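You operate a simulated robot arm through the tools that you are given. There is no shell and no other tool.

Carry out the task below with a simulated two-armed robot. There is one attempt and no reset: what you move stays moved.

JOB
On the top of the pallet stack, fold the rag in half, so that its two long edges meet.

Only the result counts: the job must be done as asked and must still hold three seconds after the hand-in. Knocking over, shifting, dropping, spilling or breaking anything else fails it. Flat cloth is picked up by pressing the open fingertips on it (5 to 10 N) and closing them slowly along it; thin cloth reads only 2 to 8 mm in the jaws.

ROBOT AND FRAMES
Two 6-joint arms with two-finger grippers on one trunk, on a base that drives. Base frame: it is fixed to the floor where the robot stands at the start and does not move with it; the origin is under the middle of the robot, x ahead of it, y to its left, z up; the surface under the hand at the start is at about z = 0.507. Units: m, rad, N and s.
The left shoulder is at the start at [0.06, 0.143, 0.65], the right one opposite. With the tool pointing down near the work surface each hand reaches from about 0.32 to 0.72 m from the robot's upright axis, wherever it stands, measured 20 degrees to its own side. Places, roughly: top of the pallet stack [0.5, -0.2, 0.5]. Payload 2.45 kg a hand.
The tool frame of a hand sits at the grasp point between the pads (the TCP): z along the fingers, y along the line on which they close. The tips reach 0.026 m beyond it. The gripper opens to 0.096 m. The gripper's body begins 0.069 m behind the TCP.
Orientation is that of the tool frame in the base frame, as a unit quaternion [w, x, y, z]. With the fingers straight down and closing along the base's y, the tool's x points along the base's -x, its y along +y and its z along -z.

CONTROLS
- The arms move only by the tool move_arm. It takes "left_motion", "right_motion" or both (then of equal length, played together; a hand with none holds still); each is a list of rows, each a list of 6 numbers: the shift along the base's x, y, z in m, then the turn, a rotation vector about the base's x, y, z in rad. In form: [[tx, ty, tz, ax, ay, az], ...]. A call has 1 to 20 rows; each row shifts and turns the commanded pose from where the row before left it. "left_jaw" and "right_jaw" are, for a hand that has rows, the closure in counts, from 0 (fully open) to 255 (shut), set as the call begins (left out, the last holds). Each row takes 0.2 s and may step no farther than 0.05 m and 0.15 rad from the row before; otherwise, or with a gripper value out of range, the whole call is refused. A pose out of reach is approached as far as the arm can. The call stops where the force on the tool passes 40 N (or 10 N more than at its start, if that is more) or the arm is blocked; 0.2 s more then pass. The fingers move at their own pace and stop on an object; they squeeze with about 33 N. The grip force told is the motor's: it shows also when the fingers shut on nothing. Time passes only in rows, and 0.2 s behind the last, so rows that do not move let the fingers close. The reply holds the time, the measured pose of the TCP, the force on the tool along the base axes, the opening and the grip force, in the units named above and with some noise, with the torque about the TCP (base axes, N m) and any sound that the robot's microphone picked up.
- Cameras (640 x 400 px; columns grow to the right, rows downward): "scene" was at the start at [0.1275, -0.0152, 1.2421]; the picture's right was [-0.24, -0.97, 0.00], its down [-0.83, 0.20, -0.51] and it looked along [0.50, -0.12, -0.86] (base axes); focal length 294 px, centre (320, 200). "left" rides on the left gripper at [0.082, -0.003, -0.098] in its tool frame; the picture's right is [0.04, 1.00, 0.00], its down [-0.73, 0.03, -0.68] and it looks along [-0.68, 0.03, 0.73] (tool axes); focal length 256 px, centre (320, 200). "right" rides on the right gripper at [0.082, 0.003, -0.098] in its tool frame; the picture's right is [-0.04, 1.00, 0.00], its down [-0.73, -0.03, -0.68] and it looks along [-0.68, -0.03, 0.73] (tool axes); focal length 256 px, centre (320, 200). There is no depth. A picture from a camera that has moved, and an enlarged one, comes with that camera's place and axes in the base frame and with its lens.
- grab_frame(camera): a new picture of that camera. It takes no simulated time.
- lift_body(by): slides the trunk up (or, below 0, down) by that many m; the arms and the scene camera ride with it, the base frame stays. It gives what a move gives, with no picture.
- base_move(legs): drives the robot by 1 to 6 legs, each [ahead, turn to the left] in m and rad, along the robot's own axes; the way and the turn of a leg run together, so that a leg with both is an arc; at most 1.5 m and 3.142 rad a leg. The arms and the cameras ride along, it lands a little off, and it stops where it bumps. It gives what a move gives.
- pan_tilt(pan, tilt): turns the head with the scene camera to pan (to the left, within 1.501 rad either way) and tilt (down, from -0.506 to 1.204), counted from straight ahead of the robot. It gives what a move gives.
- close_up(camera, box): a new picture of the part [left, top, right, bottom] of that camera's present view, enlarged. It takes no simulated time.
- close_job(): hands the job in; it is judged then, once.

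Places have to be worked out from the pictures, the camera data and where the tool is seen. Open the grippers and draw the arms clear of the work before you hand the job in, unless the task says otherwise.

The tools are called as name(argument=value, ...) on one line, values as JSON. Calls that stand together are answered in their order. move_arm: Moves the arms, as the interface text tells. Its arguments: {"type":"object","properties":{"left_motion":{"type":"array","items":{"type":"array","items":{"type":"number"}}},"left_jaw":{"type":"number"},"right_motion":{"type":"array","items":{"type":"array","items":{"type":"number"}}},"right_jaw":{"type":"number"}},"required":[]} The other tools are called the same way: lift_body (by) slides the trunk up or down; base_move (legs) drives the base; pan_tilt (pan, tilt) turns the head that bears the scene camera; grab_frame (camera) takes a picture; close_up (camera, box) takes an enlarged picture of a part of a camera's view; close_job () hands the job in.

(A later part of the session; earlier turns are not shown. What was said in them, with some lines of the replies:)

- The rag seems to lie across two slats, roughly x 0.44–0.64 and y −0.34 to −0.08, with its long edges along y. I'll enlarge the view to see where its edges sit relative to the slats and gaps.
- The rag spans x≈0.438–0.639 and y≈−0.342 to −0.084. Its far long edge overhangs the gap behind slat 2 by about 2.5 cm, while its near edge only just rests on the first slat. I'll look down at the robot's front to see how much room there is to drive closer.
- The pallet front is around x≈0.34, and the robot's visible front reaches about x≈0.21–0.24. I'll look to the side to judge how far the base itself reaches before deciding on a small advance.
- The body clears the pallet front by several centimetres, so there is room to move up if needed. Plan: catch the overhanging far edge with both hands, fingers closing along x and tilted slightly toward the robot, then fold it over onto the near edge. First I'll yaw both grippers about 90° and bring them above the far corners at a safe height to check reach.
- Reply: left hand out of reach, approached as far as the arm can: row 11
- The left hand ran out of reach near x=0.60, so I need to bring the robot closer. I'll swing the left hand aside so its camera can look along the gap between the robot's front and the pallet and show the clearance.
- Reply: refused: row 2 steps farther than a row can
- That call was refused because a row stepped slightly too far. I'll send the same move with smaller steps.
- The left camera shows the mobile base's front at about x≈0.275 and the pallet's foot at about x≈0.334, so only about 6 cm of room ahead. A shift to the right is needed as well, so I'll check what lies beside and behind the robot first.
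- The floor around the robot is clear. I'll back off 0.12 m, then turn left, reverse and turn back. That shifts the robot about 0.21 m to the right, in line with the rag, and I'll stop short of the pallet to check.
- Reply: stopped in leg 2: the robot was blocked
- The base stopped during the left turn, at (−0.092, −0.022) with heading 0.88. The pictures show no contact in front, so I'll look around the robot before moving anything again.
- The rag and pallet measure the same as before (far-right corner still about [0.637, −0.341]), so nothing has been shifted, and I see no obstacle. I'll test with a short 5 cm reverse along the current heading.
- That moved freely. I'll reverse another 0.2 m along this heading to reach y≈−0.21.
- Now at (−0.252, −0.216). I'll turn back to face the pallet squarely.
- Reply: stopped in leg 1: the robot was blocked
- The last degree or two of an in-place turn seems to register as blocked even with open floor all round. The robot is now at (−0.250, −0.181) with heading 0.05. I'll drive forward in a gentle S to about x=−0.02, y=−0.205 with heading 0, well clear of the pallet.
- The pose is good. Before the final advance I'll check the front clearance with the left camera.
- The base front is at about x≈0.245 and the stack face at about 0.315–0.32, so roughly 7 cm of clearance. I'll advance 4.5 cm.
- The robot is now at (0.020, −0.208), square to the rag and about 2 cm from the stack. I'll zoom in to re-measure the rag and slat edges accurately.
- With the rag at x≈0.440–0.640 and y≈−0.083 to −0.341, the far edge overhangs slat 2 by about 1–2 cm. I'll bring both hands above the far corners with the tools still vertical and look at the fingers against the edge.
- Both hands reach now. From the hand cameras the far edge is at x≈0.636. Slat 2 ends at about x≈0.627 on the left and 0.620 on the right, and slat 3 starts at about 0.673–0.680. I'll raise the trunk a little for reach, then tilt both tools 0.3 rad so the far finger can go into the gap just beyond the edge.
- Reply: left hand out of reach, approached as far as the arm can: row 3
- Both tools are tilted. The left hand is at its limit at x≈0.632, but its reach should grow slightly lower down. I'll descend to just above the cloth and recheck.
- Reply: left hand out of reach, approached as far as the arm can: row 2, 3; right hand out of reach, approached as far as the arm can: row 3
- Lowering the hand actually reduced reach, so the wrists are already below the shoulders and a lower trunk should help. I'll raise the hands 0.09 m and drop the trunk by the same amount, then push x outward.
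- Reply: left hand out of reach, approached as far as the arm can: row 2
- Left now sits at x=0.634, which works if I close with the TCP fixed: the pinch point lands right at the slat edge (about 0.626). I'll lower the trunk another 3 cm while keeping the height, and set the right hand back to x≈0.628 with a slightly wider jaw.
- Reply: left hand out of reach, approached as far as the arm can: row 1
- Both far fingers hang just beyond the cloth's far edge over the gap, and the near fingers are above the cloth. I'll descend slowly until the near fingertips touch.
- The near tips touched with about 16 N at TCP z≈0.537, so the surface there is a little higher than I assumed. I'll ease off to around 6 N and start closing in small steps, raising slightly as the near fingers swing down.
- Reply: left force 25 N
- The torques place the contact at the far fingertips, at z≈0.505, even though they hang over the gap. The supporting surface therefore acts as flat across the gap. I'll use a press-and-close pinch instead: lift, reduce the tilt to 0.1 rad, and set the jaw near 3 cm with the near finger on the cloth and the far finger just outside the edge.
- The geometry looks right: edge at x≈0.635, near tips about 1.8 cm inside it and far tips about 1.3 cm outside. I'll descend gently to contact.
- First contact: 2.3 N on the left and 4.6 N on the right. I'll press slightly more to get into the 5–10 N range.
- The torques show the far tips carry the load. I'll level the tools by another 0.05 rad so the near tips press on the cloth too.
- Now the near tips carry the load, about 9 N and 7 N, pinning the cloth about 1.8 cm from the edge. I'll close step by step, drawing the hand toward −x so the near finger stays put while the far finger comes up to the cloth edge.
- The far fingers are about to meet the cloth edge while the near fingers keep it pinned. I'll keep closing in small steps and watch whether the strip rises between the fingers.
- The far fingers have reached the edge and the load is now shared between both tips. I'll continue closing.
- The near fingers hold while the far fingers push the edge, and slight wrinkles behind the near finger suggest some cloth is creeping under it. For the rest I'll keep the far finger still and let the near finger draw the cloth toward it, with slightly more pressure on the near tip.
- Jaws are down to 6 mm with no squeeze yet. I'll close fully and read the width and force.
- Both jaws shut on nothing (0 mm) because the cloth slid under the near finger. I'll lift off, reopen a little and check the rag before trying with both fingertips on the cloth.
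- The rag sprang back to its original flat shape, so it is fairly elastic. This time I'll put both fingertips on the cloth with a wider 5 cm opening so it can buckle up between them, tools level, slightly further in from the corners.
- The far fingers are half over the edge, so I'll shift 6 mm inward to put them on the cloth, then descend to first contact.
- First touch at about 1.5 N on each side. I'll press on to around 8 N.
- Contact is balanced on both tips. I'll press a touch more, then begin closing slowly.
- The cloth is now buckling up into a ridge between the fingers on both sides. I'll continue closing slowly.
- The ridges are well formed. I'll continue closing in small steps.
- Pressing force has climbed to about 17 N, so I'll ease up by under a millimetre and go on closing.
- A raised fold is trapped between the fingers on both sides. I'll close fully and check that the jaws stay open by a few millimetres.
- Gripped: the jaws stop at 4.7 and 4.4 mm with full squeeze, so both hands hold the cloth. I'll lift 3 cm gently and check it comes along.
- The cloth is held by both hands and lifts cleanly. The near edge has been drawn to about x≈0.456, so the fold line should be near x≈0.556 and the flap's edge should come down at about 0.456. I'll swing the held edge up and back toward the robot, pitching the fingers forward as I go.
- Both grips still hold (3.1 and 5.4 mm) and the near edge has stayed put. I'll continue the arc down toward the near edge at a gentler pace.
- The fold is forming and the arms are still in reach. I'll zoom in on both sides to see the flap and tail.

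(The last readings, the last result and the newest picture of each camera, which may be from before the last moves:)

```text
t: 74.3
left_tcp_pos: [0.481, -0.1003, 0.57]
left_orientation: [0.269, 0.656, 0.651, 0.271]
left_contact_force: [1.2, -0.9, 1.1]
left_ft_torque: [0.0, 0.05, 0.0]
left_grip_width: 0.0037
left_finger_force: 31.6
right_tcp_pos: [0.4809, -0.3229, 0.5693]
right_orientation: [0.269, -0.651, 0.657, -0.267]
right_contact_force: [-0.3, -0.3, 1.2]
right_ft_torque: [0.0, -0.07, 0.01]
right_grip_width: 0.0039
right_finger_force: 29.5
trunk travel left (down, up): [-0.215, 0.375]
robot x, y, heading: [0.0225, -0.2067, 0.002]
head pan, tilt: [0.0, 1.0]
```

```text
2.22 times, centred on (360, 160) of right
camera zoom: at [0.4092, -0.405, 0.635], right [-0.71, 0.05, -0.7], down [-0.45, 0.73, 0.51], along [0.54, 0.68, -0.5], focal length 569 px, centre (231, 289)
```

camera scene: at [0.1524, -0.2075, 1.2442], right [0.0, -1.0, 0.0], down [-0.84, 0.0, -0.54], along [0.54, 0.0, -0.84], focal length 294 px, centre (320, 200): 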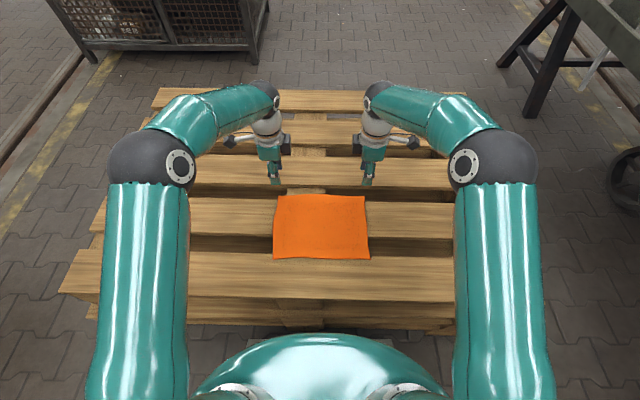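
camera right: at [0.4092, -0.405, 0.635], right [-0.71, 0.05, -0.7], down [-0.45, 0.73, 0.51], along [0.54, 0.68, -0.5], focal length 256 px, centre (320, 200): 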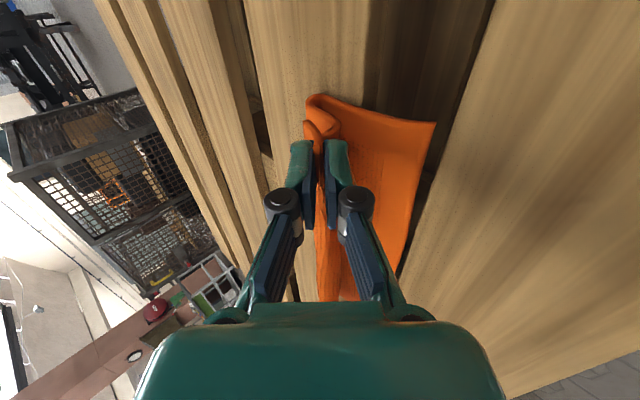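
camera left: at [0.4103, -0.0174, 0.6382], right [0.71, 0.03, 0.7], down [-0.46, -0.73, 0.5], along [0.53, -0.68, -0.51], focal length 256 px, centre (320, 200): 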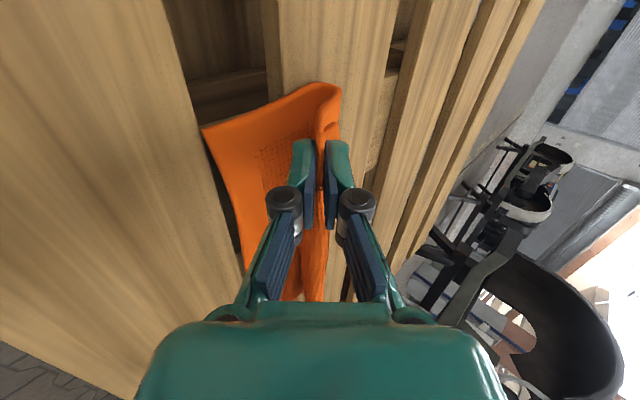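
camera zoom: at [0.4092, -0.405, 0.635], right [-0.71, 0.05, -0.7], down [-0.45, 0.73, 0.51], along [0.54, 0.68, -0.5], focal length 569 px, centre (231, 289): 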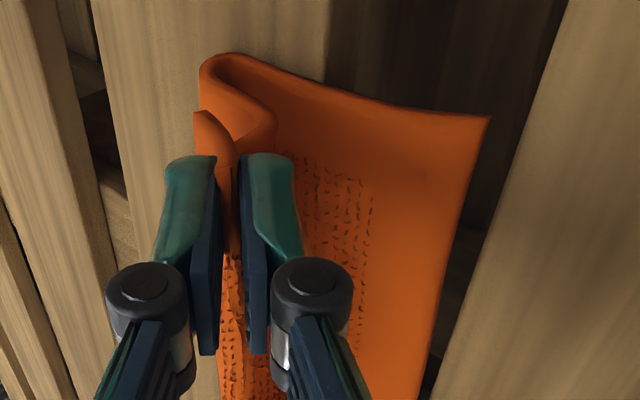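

The fold looks clean: the bottom layer's near edge is at x≈0.455, and the flap runs back to the pinch with its tail standing up. About 5 cm of cloth lies between the fingertips and the flap's free edge, so the pinch should come down near x≈0.507. I'll lower almost straight down with a bit more forward pitch.

move_arm(left_motion=[[0.0014, 0, -0.008, 0, -0.03, 0], [0.0014, 0, -0.008, 0, -0.03, 0], [0.0014, 0, -0.008, 0, -0.03, 0], [0.0014, 0, -0.006, 0, -0.03, 0], [0, 0, 0, 0, 0, 0]], right_motion=[[0.0014, 0, -0.008, 0, -0.03, 0], [0.0014, 0, -0.008, 0, -0.03, 0], [0.0014, 0, -0.008, 0, -0.03, 0], [0.0014, 0, -0.006, 0, -0.03, 0], [0, 0, 0, 0, 0, 0]])

close_up(camera="left", box=[180, 60, 420, 240])

close_up(camera="right", box=[240, 70, 480, 250])

close_up(camera="scene", box=[220, 140, 420, 270])

```text
t: 75.5
left_tcp_pos: [0.4861, -0.1002, 0.5392]
left_orientation: [0.307, 0.64, 0.633, 0.309]
left_contact_force: [0.2, -1.1, 0.7]
left_ft_torque: [-0.04, 0.03, -0.02]
left_grip_width: 0.0052
left_finger_force: 36.4
right_tcp_pos: [0.4862, -0.3225, 0.5392]
right_orientation: [0.31, -0.634, 0.639, -0.306]
right_contact_force: [-3.4, 0.6, 8.8]
right_ft_torque: [0.05, -0.13, 0.06]
right_grip_width: 0.0035
right_finger_force: 33.0
trunk travel left (down, up): [-0.215, 0.375]
robot x, y, heading: [0.0196, -0.2058, 0.002]
head pan, tilt: [0.0, 1.0]
```

```text
2.22 times, centred on (300, 150) of left
camera zoom: at [0.4083, -0.017, 0.5986], right [0.62, 0.03, 0.78], down [-0.52, -0.73, 0.44], along [0.59, -0.68, -0.44], focal length 569 px, centre (364, 311)
```

zoom: 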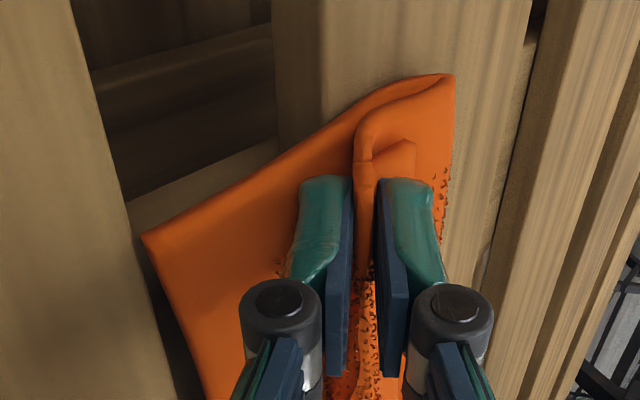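

```text
2.22 times, centred on (360, 160) of right
camera zoom: at [0.4072, -0.405, 0.5964], right [-0.62, 0.05, -0.78], down [-0.51, 0.73, 0.45], along [0.6, 0.68, -0.43], focal length 569 px, centre (231, 289)
```

zoom: 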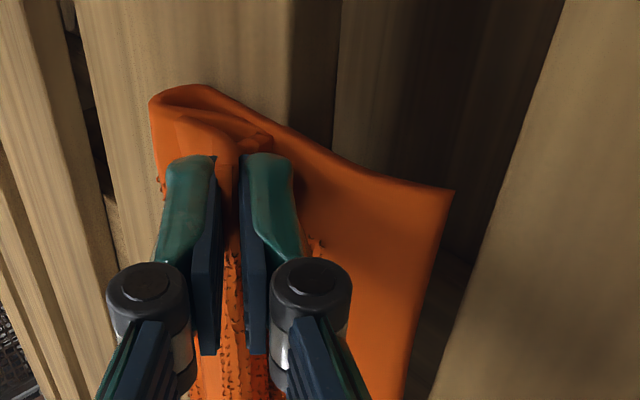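

```text
3.08 times, centred on (320, 205) of scene
camera zoom: at [0.1513, -0.2074, 1.1844], right [0.0, -1.0, 0.0], down [-0.84, 0.0, -0.54], along [0.54, 0.0, -0.84], focal length 904 px, centre (320, 185)
```

zoom: 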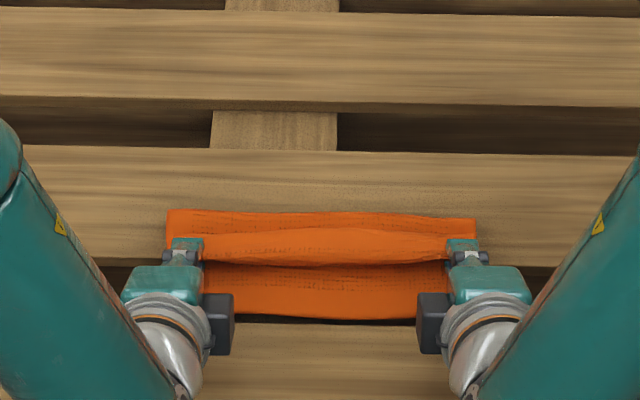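

The flap is down, with the pinch sitting over the lower layer and light contact on the right. I'll raise 4 mm, open the jaws slightly to release the fold, then draw the fingers back out along their own axis.

move_arm(left_motion=[[0, 0, 0.003, 0, 0, 0], [0, 0, 0, 0, 0, 0]], right_motion=[[0, 0, 0.005, 0, 0, 0], [0, 0, 0, 0, 0, 0]])

move_arm(left_motion=[[0, 0, 0.002, 0, 0, 0], [0, 0, 0.001, 0, 0, 0], [0, 0, 0, 0, 0, 0]], right_motion=[[0, 0, 0.002, 0, 0, 0], [0, 0, 0.001, 0, 0, 0], [0, 0, 0, 0, 0, 0]], left_jaw=215, right_jaw=215)

close_up(camera="left", box=[180, 60, 420, 240])

close_up(camera="right", box=[240, 70, 480, 250])

close_up(camera="scene", box=[220, 140, 420, 270])

```text
t: 76.1
left_tcp_pos: [0.4861, -0.0994, 0.5417]
left_orientation: [0.307, 0.64, 0.632, 0.31]
left_contact_force: [-0.2, -2.0, 1.1]
left_ft_torque: [-0.03, 0.05, -0.01]
left_grip_width: 0.0037
left_finger_force: 32.1
right_tcp_pos: [0.4869, -0.3241, 0.5445]
right_orientation: [0.309, -0.634, 0.64, -0.304]
right_contact_force: [0.1, 1.3, 1.9]
right_ft_torque: [0.0, -0.07, 0.0]
right_grip_width: 0.0049
right_finger_force: 36.0
trunk travel left (down, up): [-0.215, 0.375]
robot x, y, heading: [0.0232, -0.2094, -0.002]
head pan, tilt: [0.0, 1.0]
```

```text
t: 76.9
left_tcp_pos: [0.4865, -0.0997, 0.5442]
left_orientation: [0.306, 0.64, 0.633, 0.31]
left_contact_force: [0.8, 0.7, 0.2]
left_ft_torque: [0.0, 0.01, -0.01]
left_grip_width: 0.015
left_finger_force: 0.0
right_tcp_pos: [0.4846, -0.3239, 0.5459]
right_orientation: [0.309, -0.634, 0.64, -0.306]
right_contact_force: [0.3, -0.1, 0.0]
right_ft_torque: [0.01, -0.02, 0.02]
right_grip_width: 0.0151
right_finger_force: 0.1
trunk travel left (down, up): [-0.215, 0.375]
robot x, y, heading: [0.0218, -0.2097, 0.004]
head pan, tilt: [0.0, 1.0]
```

```text
2.22 times, centred on (300, 150) of left
camera zoom: at [0.408, -0.0174, 0.6039], right [0.62, 0.03, 0.78], down [-0.52, -0.73, 0.44], along [0.59, -0.68, -0.44], focal length 569 px, centre (364, 311)
```

zoom: 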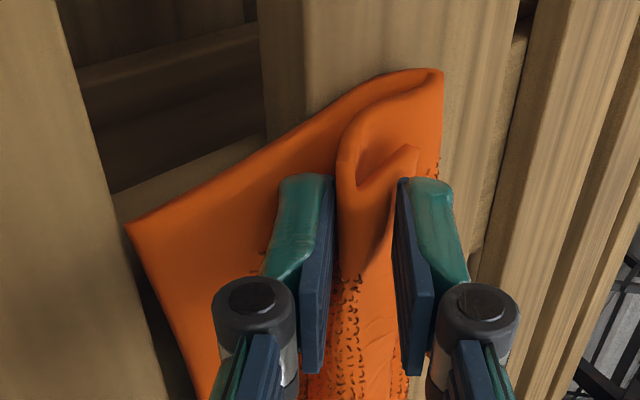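

```text
2.22 times, centred on (360, 160) of right
camera zoom: at [0.4069, -0.4058, 0.6036], right [-0.62, 0.05, -0.78], down [-0.51, 0.73, 0.45], along [0.6, 0.68, -0.43], focal length 569 px, centre (231, 289)
```

zoom: 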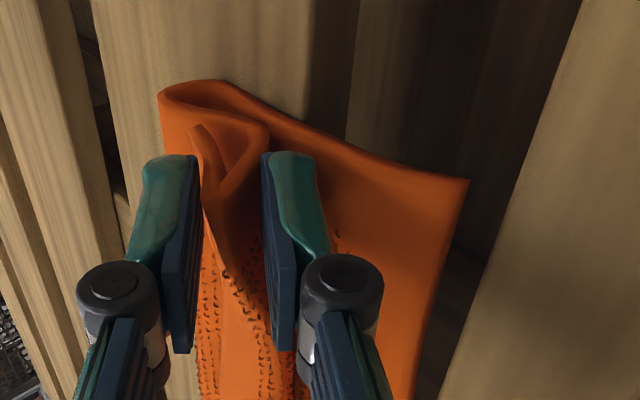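

```text
3.08 times, centred on (320, 205) of scene
camera zoom: at [0.152, -0.2075, 1.1842], right [0.0, -1.0, 0.0], down [-0.84, 0.0, -0.54], along [0.54, 0.0, -0.84], focal length 904 px, centre (320, 185)
```

zoom: 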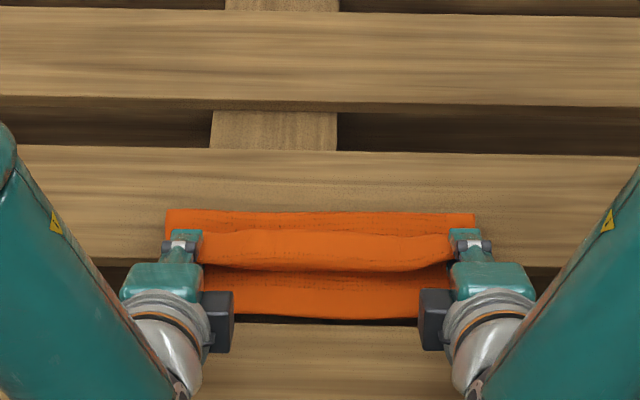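

Released: the end of the flap now curls upward like a J between the open fingers, with its edge pointing up. Moving the hands back toward −x should let the upper finger sweep that curled edge over flat while the lower finger slides out. I'll do it in small steps.

move_arm(left_motion=[[-0.006, 0, 0, 0, 0, 0], [-0.006, 0, 0, 0, 0, 0], [-0.006, 0, 0, 0, 0, 0], [0, 0, 0, 0, 0, 0]], right_motion=[[-0.006, 0, 0, 0, 0, 0], [-0.006, 0, 0, 0, 0, 0], [-0.006, 0, 0, 0, 0, 0], [0, 0, 0, 0, 0, 0]])

close_up(camera="left", box=[180, 60, 420, 240])

close_up(camera="right", box=[240, 70, 480, 250])

close_up(camera="scene", box=[220, 140, 420, 270])

```text
t: 77.9
left_tcp_pos: [0.4785, -0.1045, 0.5407]
left_orientation: [0.305, 0.64, 0.633, 0.31]
left_contact_force: [0.2, 0.2, 0.2]
left_ft_torque: [0.02, -0.03, 0.0]
left_grip_width: 0.0146
left_finger_force: 0.1
left hand out of reach, approached as far as the arm can: row 2, 3
right_tcp_pos: [0.4825, -0.3192, 0.5424]
right_orientation: [0.308, -0.634, 0.64, -0.305]
right_contact_force: [0.8, 0.6, -0.7]
right_ft_torque: [0.03, 0.01, -0.01]
right_grip_width: 0.0152
right_finger_force: 0.0
right hand out of reach, approached as far as the arm can: row 1, 2, 3
trunk travel left (down, up): [-0.215, 0.375]
robot x, y, heading: [0.0189, -0.2098, 0.001]
head pan, tilt: [0.0, 1.0]
```

```text
2.22 times, centred on (300, 150) of left
camera zoom: at [0.4012, -0.0215, 0.601], right [0.62, 0.03, 0.78], down [-0.52, -0.73, 0.44], along [0.59, -0.68, -0.44], focal length 569 px, centre (364, 311)
```

zoom: 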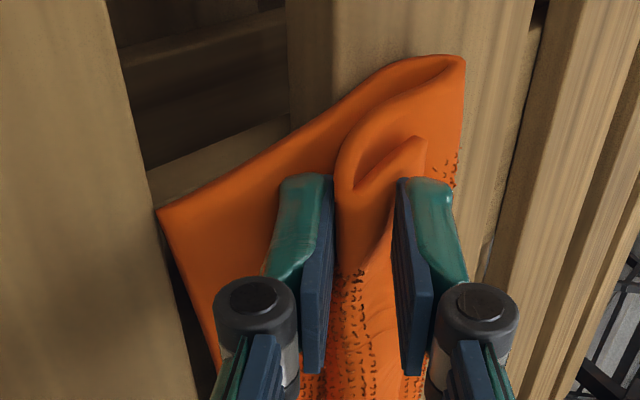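

```text
2.22 times, centred on (360, 160) of right
camera zoom: at [0.4035, -0.4002, 0.6005], right [-0.62, 0.05, -0.78], down [-0.51, 0.73, 0.45], along [0.59, 0.68, -0.43], focal length 569 px, centre (231, 289)
```

zoom: 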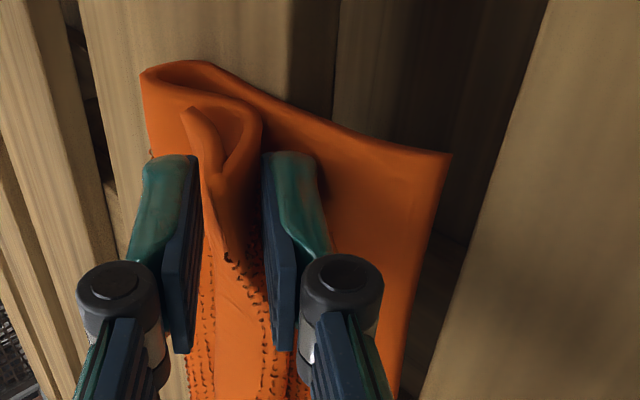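

```text
3.08 times, centred on (320, 205) of scene
camera zoom: at [0.152, -0.2075, 1.1842], right [0.0, -1.0, 0.0], down [-0.84, 0.0, -0.54], along [0.54, 0.0, -0.84], focal length 904 px, centre (320, 185)
```

zoom: 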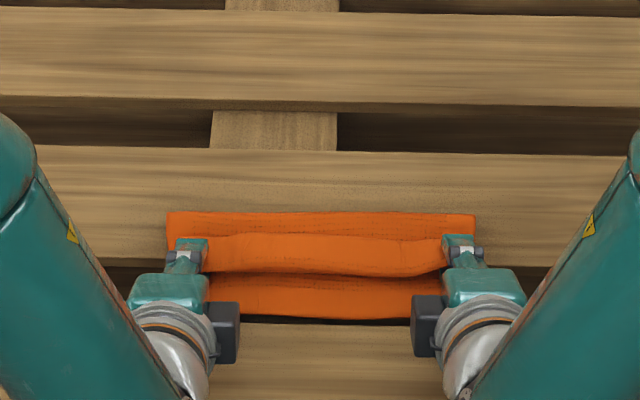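

The arms hit their inner reach limit in this pitched pose. I'll rotate the fingers back toward vertical about their tips, keeping the curled edge between them, and then sweep toward −x.

move_arm(left_motion=[[0.0025, 0.002, 0.0022, 0, 0.12, 0], [0.0025, 0.0015, 0.0022, 0, 0.12, 0], [0.0025, 0.001, 0.0022, 0, 0.12, 0], [0.0025, 0, 0.002, 0, 0.12, 0], [0.0025, 0, 0.002, 0, 0.12, 0], [0, 0, 0, 0, 0, 0]], right_motion=[[0.0025, -0.002, 0.002, 0, 0.12, 0], [0.0025, -0.0015, 0.002, 0, 0.12, 0], [0.0025, -0.001, 0.002, 0, 0.12, 0], [0.0025, 0, 0.002, 0, 0.12, 0], [0.0025, 0, 0.002, 0, 0.12, 0], [0, 0, 0, 0, 0, 0]])

close_up(camera="left", box=[180, 60, 420, 240])

close_up(camera="right", box=[240, 70, 480, 250])

close_up(camera="scene", box=[220, 140, 420, 270])

```text
t: 79.3
left_tcp_pos: [0.4924, -0.1008, 0.5523]
left_orientation: [0.106, 0.703, 0.695, 0.105]
left_contact_force: [0.4, 0.3, -0.3]
left_ft_torque: [-0.03, -0.02, 0.02]
left_grip_width: 0.0154
left_finger_force: 0.1
right_tcp_pos: [0.4954, -0.3224, 0.5548]
right_orientation: [0.106, -0.696, 0.703, -0.104]
right_contact_force: [-0.2, -0.3, 0.4]
right_ft_torque: [0.02, -0.02, 0.0]
right_grip_width: 0.0152
right_finger_force: 0.0
trunk travel left (down, up): [-0.215, 0.375]
robot x, y, heading: [0.0212, -0.2104, -0.0]
head pan, tilt: [0.0, 1.0]
```

```text
2.22 times, centred on (300, 150) of left
camera zoom: at [0.4611, -0.0171, 0.6456], right [0.95, 0.03, 0.3], down [-0.18, -0.73, 0.66], along [0.24, -0.68, -0.69], focal length 569 px, centre (364, 311)
```

zoom: 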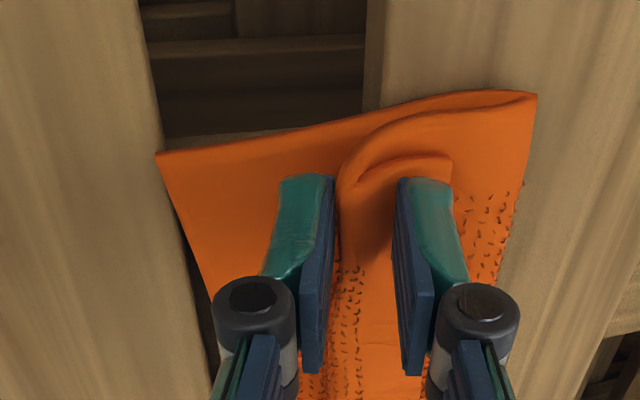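

```text
2.22 times, centred on (360, 160) of right
camera zoom: at [0.4635, -0.4039, 0.646], right [-0.95, 0.05, -0.29], down [-0.16, 0.73, 0.66], along [0.25, 0.68, -0.69], focal length 569 px, centre (231, 289)
```

zoom: 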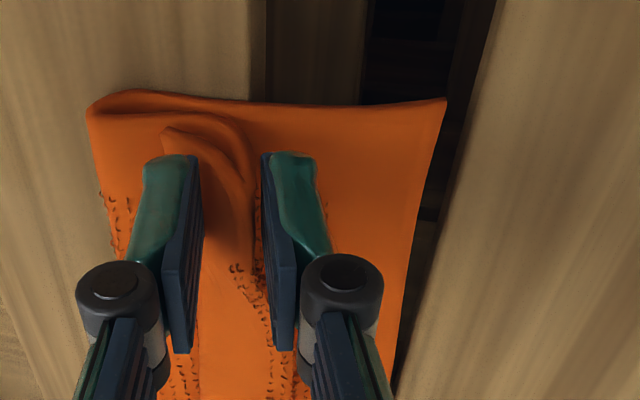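

```text
3.08 times, centred on (320, 205) of scene
camera zoom: at [0.1521, -0.2075, 1.1842], right [0.0, -1.0, 0.0], down [-0.84, 0.0, -0.54], along [0.54, 0.0, -0.84], focal length 904 px, centre (320, 185)
```

zoom: 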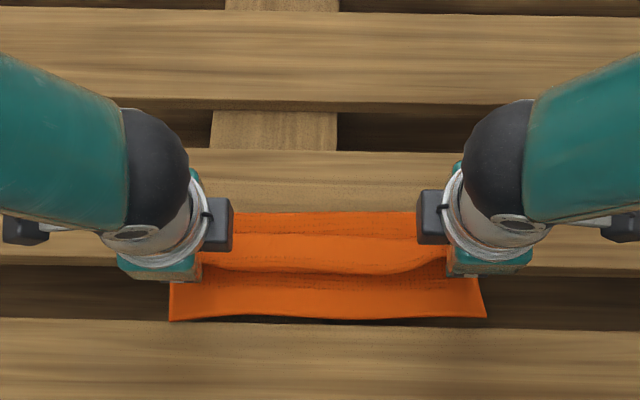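

From this angle the last ~2.7 cm of the flap is folded back like a hem, pointing +x, possibly held down by the far fingers. I'll open the jaws a bit and lift straight up to see whether it springs open.

move_arm(left_motion=[[0, 0, 0.01, 0, 0, 0], [0, 0, 0.02, 0, 0, 0], [0, 0, 0.02, 0, 0, 0], [0, 0, 0.02, 0, 0, 0], [0, 0, 0, 0, 0, 0]], right_motion=[[0, 0, 0.01, 0, 0, 0], [0, 0, 0.02, 0, 0, 0], [0, 0, 0.02, 0, 0, 0], [0, 0, 0.02, 0, 0, 0], [0, 0, 0, 0, 0, 0]], left_jaw=190, right_jaw=190)

grab_frame(camera="left")

grab_frame(camera="right")

close_up(camera="scene", box=[220, 140, 420, 270])

```text
t: 80.5
left_tcp_pos: [0.4911, -0.0986, 0.6239]
left_orientation: [0.105, 0.703, 0.695, 0.107]
left_contact_force: [-0.1, -0.1, -0.3]
left_ft_torque: [0.02, -0.02, 0.01]
left_grip_width: 0.0246
left_finger_force: 0.0
right_tcp_pos: [0.4935, -0.3224, 0.6241]
right_orientation: [0.106, -0.696, 0.702, -0.104]
right_contact_force: [-0.4, 0.7, -0.4]
right_ft_torque: [0.01, -0.02, 0.02]
right_grip_width: 0.0246
right_finger_force: 0.0
trunk travel left (down, up): [-0.215, 0.375]
robot x, y, heading: [0.0236, -0.2085, 0.004]
head pan, tilt: [0.0, 1.0]
```

```text
taken
camera left: at [0.4605, -0.0168, 0.7171], right [0.95, 0.03, 0.3], down [-0.18, -0.73, 0.65], along [0.24, -0.68, -0.7], focal length 256 px, centre (320, 200)
```

left: 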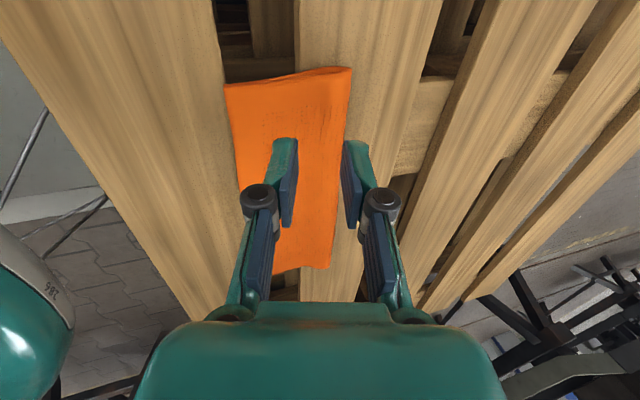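

```text
taken
camera right: at [0.4621, -0.4038, 0.7149], right [-0.95, 0.05, -0.29], down [-0.16, 0.73, 0.66], along [0.25, 0.68, -0.69], focal length 256 px, centre (320, 200)
```

right: 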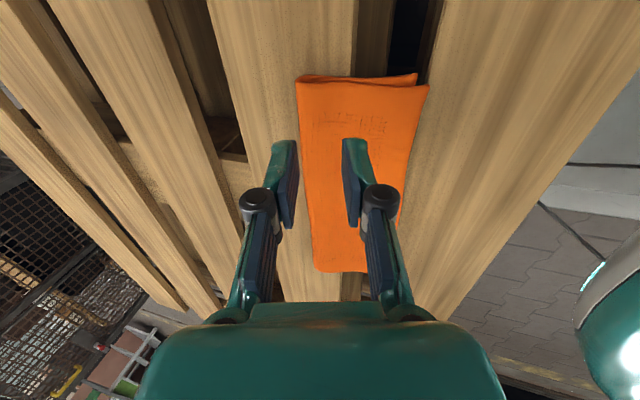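

```text
3.08 times, centred on (320, 205) of scene
camera zoom: at [0.1518, -0.2075, 1.1842], right [0.0, -1.0, 0.0], down [-0.84, 0.0, -0.54], along [0.54, 0.0, -0.84], focal length 904 px, centre (320, 185)
```

zoom: 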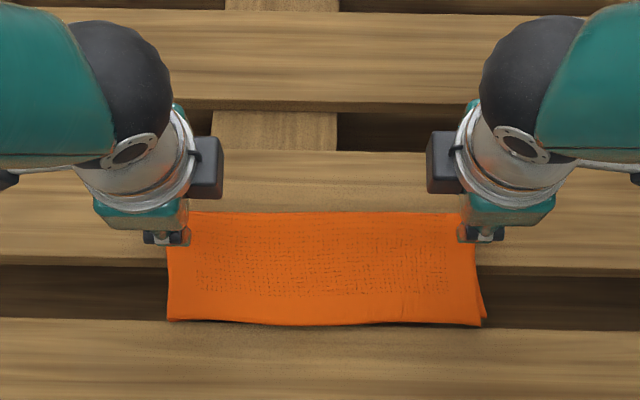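

The hem sprang open and the rag now lies folded in half, with its edges very close to meeting. I'll move the hands up and apart so I can inspect the edges clearly.

move_arm(left_motion=[[0, 0.01, 0.03, 0, 0, 0], [0, 0.02, 0.03, 0, 0.05, 0], [0, 0.03, 0.02, 0, 0.1, 0], [-0.01, 0.04, 0.01, 0, 0.1, 0], [-0.01, 0.04, 0, 0, 0, 0], [-0.01, 0.04, 0, 0, 0, 0], [0, 0.03, 0, 0, 0, 0], [0, 0, 0, 0, 0, 0]], right_motion=[[0, -0.01, 0.03, 0, 0, 0], [0, -0.02, 0.03, 0, 0.05, 0], [0, -0.03, 0.02, 0, 0.1, 0], [-0.01, -0.04, 0.01, 0, 0.1, 0], [-0.01, -0.04, 0, 0, 0, 0], [-0.01, -0.04, 0, 0, 0, 0], [0, -0.03, 0, 0, 0, 0], [0, 0, 0, 0, 0, 0]], left_jaw=100, right_jaw=100)

grab_frame(camera="scene")

close_up(camera="scene", box=[250, 180, 390, 260])

grab_frame(camera="left")

grab_frame(camera="right")

```text
t: 82.3
left_tcp_pos: [0.4621, 0.1095, 0.7116]
left_orientation: [0.018, 0.71, 0.703, 0.018]
left_contact_force: [0.4, -0.4, -1.0]
left_ft_torque: [-0.02, 0.02, -0.01]
left_grip_width: 0.0586
left_finger_force: 0.0
right_tcp_pos: [0.4668, -0.5329, 0.7145]
right_orientation: [0.018, -0.703, 0.711, -0.017]
right_contact_force: [0.1, -0.4, 0.0]
right_ft_torque: [0.0, 0.04, 0.01]
right_grip_width: 0.0584
right_finger_force: 0.0
trunk travel left (down, up): [-0.215, 0.375]
robot x, y, heading: [0.0248, -0.209, 0.003]
head pan, tilt: [0.0, 1.0]
```

```text
taken
camera scene: at [0.1519, -0.2075, 1.1842], right [0.0, -1.0, 0.0], down [-0.84, 0.0, -0.54], along [0.54, 0.0, -0.84], focal length 294 px, centre (320, 200)
```

scene: 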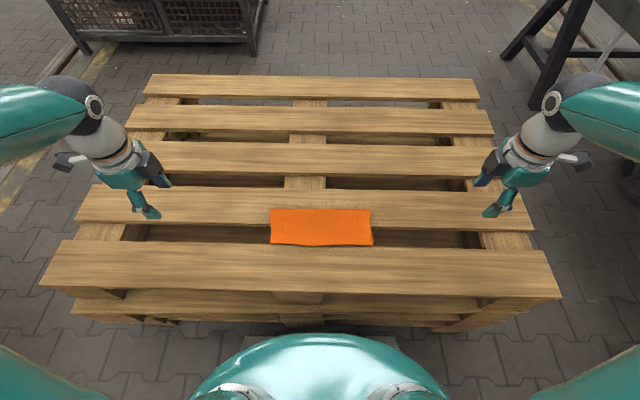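

```text
4.57 times, centred on (320, 220) of scene
camera zoom: at [0.1519, -0.2075, 1.1842], right [0.0, -1.0, 0.0], down [-0.84, 0.0, -0.54], along [0.54, 0.0, -0.84], focal length 1343 px, centre (320, 109)
```

zoom: 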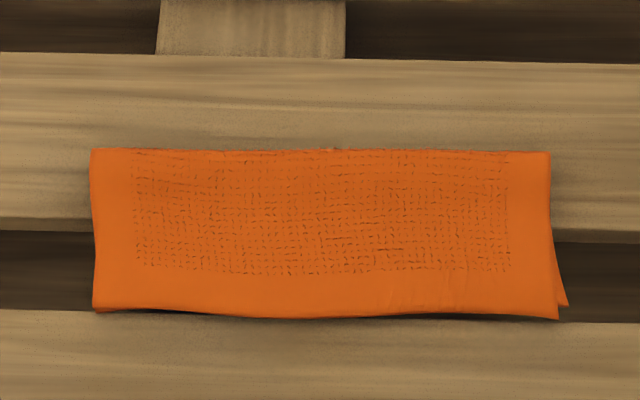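

```text
taken
camera left: at [0.4561, 0.1924, 0.8107], right [1.0, 0.03, 0.05], down [-0.01, -0.73, 0.68], along [0.06, -0.68, -0.73], focal length 256 px, centre (320, 200)
```

left: 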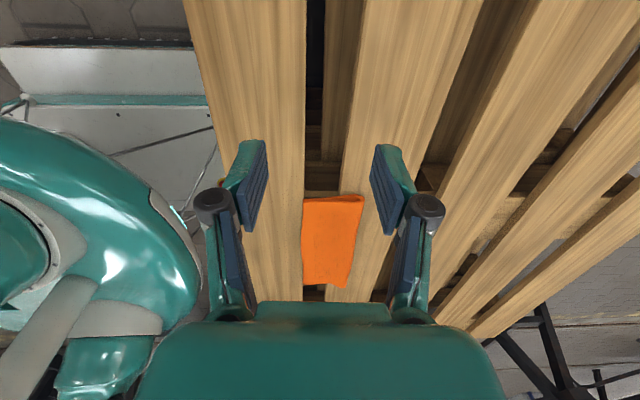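

```text
taken
camera right: at [0.4576, -0.6143, 0.812], right [-1.0, 0.05, -0.05], down [0.0, 0.73, 0.68], along [0.07, 0.68, -0.73], focal length 256 px, centre (320, 200)
```

right: 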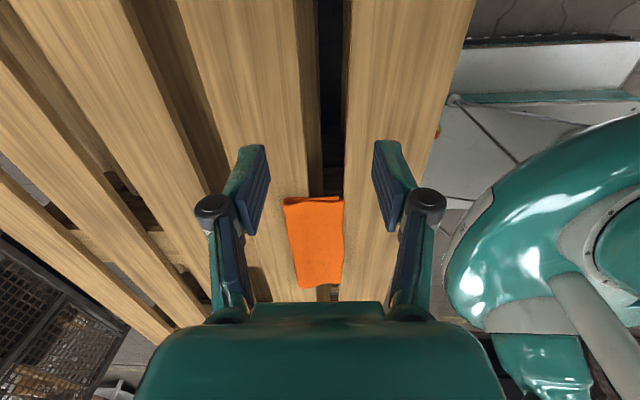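

The rag is folded. On the left the edges coincide, but at the right corner the top layer seems to overshoot the bottom by about 1 cm. I'll zoom in on both ends with the hand cameras to judge it.

close_up(camera="right", box=[260, 170, 370, 300])

close_up(camera="left", box=[280, 170, 390, 300])

close_up(camera="scene", box=[340, 200, 390, 255])

close_up(camera="scene", box=[260, 200, 310, 255])

```text
3.08 times, centred on (315, 235) of right
camera zoom: at [0.4576, -0.6143, 0.812], right [-1.0, 0.05, -0.05], down [0.0, 0.73, 0.68], along [0.07, 0.68, -0.73], focal length 788 px, centre (335, 92)
```

zoom: 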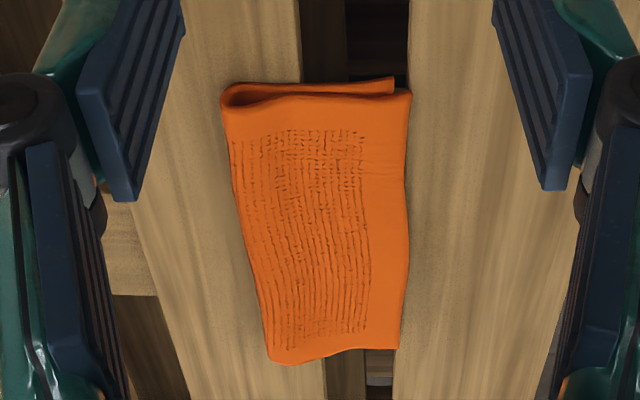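

```text
3.08 times, centred on (335, 235) of left
camera zoom: at [0.4561, 0.1924, 0.8107], right [1.0, 0.03, 0.05], down [-0.01, -0.73, 0.68], along [0.06, -0.68, -0.73], focal length 788 px, centre (274, 92)
```

zoom: 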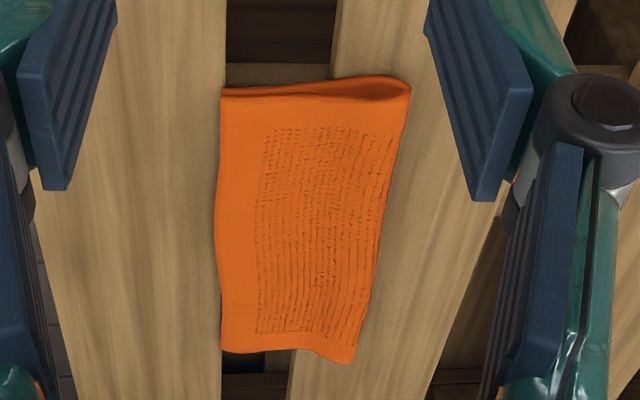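

```text
7.27 times, centred on (365, 228) of scene
camera zoom: at [0.1519, -0.2075, 1.1842], right [0.0, -1.0, 0.0], down [-0.84, 0.0, -0.54], along [0.54, 0.0, -0.84], focal length 2136 px, centre (-7, 0)
```

zoom: 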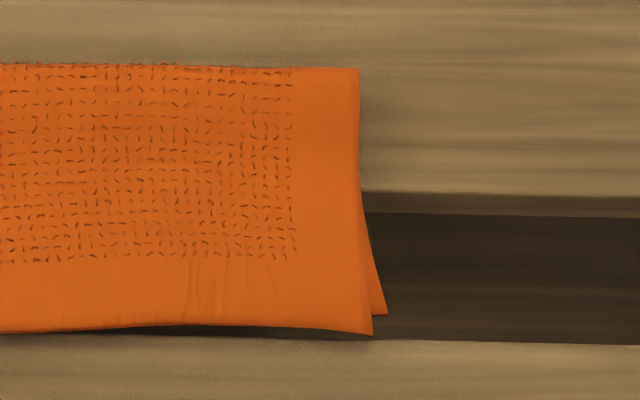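

```text
7.27 times, centred on (285, 228) of scene
camera zoom: at [0.1519, -0.2075, 1.1842], right [0.0, -1.0, 0.0], down [-0.84, 0.0, -0.54], along [0.54, 0.0, -0.84], focal length 2136 px, centre (574, 0)
```

zoom: 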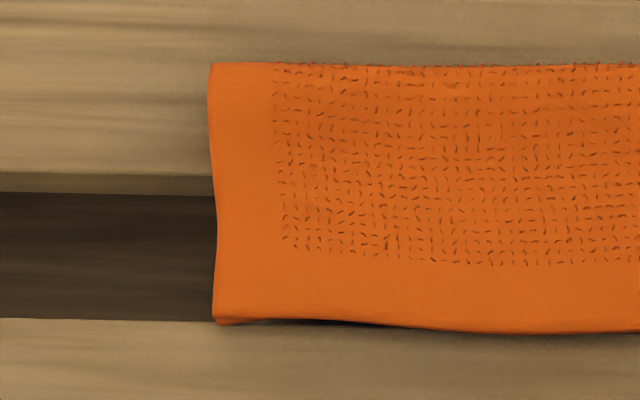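

The left corners coincide within a few millimetres, and the right overshoots by about 9 mm on a 20 cm rag. That is good enough that touching it again would risk more than it gains. I'll open the grippers fully, draw the arms further clear, let time pass, and check the fold holds.

move_arm(left_motion=[[0, 0.02, 0.02, 0, 0, 0], [0, 0.02, 0.02, 0, 0, 0], [0, 0.02, 0.01, 0, 0, 0], [0, 0, 0, 0, 0, 0], [0, 0, 0, 0, 0, 0], [0, 0, 0, 0, 0, 0], [0, 0, 0, 0, 0, 0], [0, 0, 0, 0, 0, 0], [0, 0, 0, 0, 0, 0], [0, 0, 0, 0, 0, 0], [0, 0, 0, 0, 0, 0], [0, 0, 0, 0, 0, 0], [0, 0, 0, 0, 0, 0], [0, 0, 0, 0, 0, 0], [0, 0, 0, 0, 0, 0]], right_motion=[[0, -0.02, 0.02, 0, 0, 0], [0, -0.02, 0.02, 0, 0, 0], [0, -0.02, 0.01, 0, 0, 0], [0, 0, 0, 0, 0, 0], [0, 0, 0, 0, 0, 0], [0, 0, 0, 0, 0, 0], [0, 0, 0, 0, 0, 0], [0, 0, 0, 0, 0, 0], [0, 0, 0, 0, 0, 0], [0, 0, 0, 0, 0, 0], [0, 0, 0, 0, 0, 0], [0, 0, 0, 0, 0, 0], [0, 0, 0, 0, 0, 0], [0, 0, 0, 0, 0, 0], [0, 0, 0, 0, 0, 0]], left_jaw=0, right_jaw=0)

grab_frame(camera="scene")

close_up(camera="scene", box=[250, 180, 390, 260])

close_up(camera="scene", box=[340, 200, 390, 255])

```text
t: 85.5
left_tcp_pos: [0.4628, 0.1686, 0.7628]
left_orientation: [0.019, 0.71, 0.703, 0.018]
left_contact_force: [0.3, -1.1, 0.6]
left_ft_torque: [-0.01, -0.02, 0.01]
left_grip_width: 0.0959
left_finger_force: 0.0
right_tcp_pos: [0.4641, -0.5935, 0.7637]
right_orientation: [0.017, -0.704, 0.71, -0.016]
right_contact_force: [0.0, -0.6, 0.1]
right_ft_torque: [-0.02, 0.03, 0.01]
right_grip_width: 0.096
right_finger_force: 0.1
trunk travel left (down, up): [-0.215, 0.375]
robot x, y, heading: [0.0219, -0.2087, 0.002]
head pan, tilt: [0.0, 1.0]
```

```text
taken
camera scene: at [0.1519, -0.2075, 1.1842], right [0.0, -1.0, 0.0], down [-0.84, 0.0, -0.54], along [0.54, 0.0, -0.84], focal length 294 px, centre (320, 200)
```

scene: 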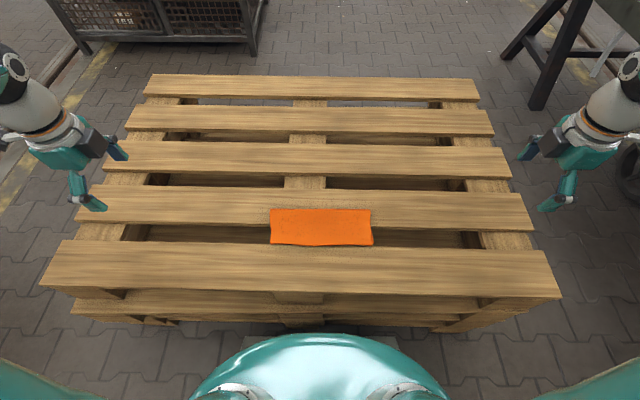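

```text
4.57 times, centred on (320, 220) of scene
camera zoom: at [0.1519, -0.2075, 1.1842], right [0.0, -1.0, 0.0], down [-0.84, 0.0, -0.54], along [0.54, 0.0, -0.84], focal length 1343 px, centre (320, 109)
```

zoom: 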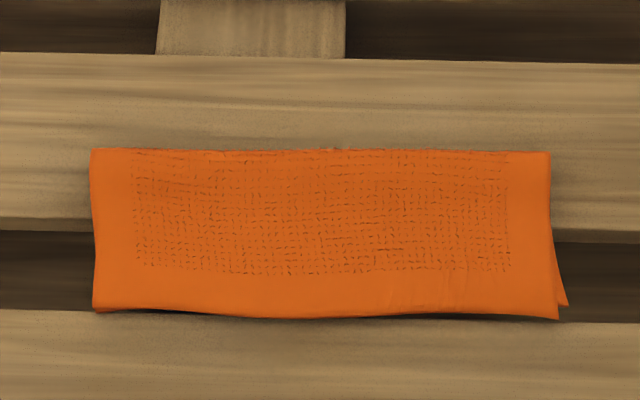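

```text
7.27 times, centred on (365, 228) of scene
camera zoom: at [0.1519, -0.2075, 1.1842], right [0.0, -1.0, 0.0], down [-0.84, 0.0, -0.54], along [0.54, 0.0, -0.84], focal length 2136 px, centre (-7, 0)
```

zoom: 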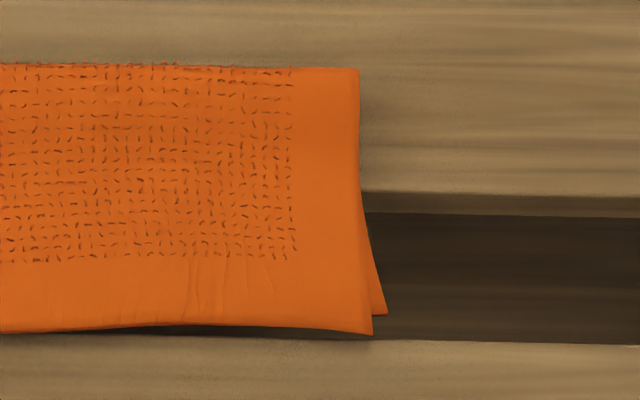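

After three more seconds the fold is unchanged: half width, long edges meeting to within about a centimetre. The pallet hasn't moved, the grippers are fully open and the arms are clear, so I'm handing the job in.

close_job()

```text
The job is handed in.
```

The rag is folded in half on top of the pallet stack and the job is handed in; I haven't seen a verdict.

- **Edges:** the two long edges meet within a few millimetres at the left corner. At the right corner the top layer overshoots the bottom by about 9 mm towards the robot and sits about 6 mm off sideways. I left that alone, because touching the fold again risked more than it would gain.
- **Hold:** I let about three seconds pass with the arms drawn clear and the grippers open, and the fold did not change.
- **Rag position:** the rag ended up about 1.5 cm further from the robot than where it started, because the pinch pulled it.
- **Surroundings:** two of the base's turns stopped early with a "blocked" message while I was repositioning. The cameras showed nothing in contact, and the pallet and rag measured the same after the first stop. I didn't re-measure right after the second, but nothing looked moved in the later pictures.
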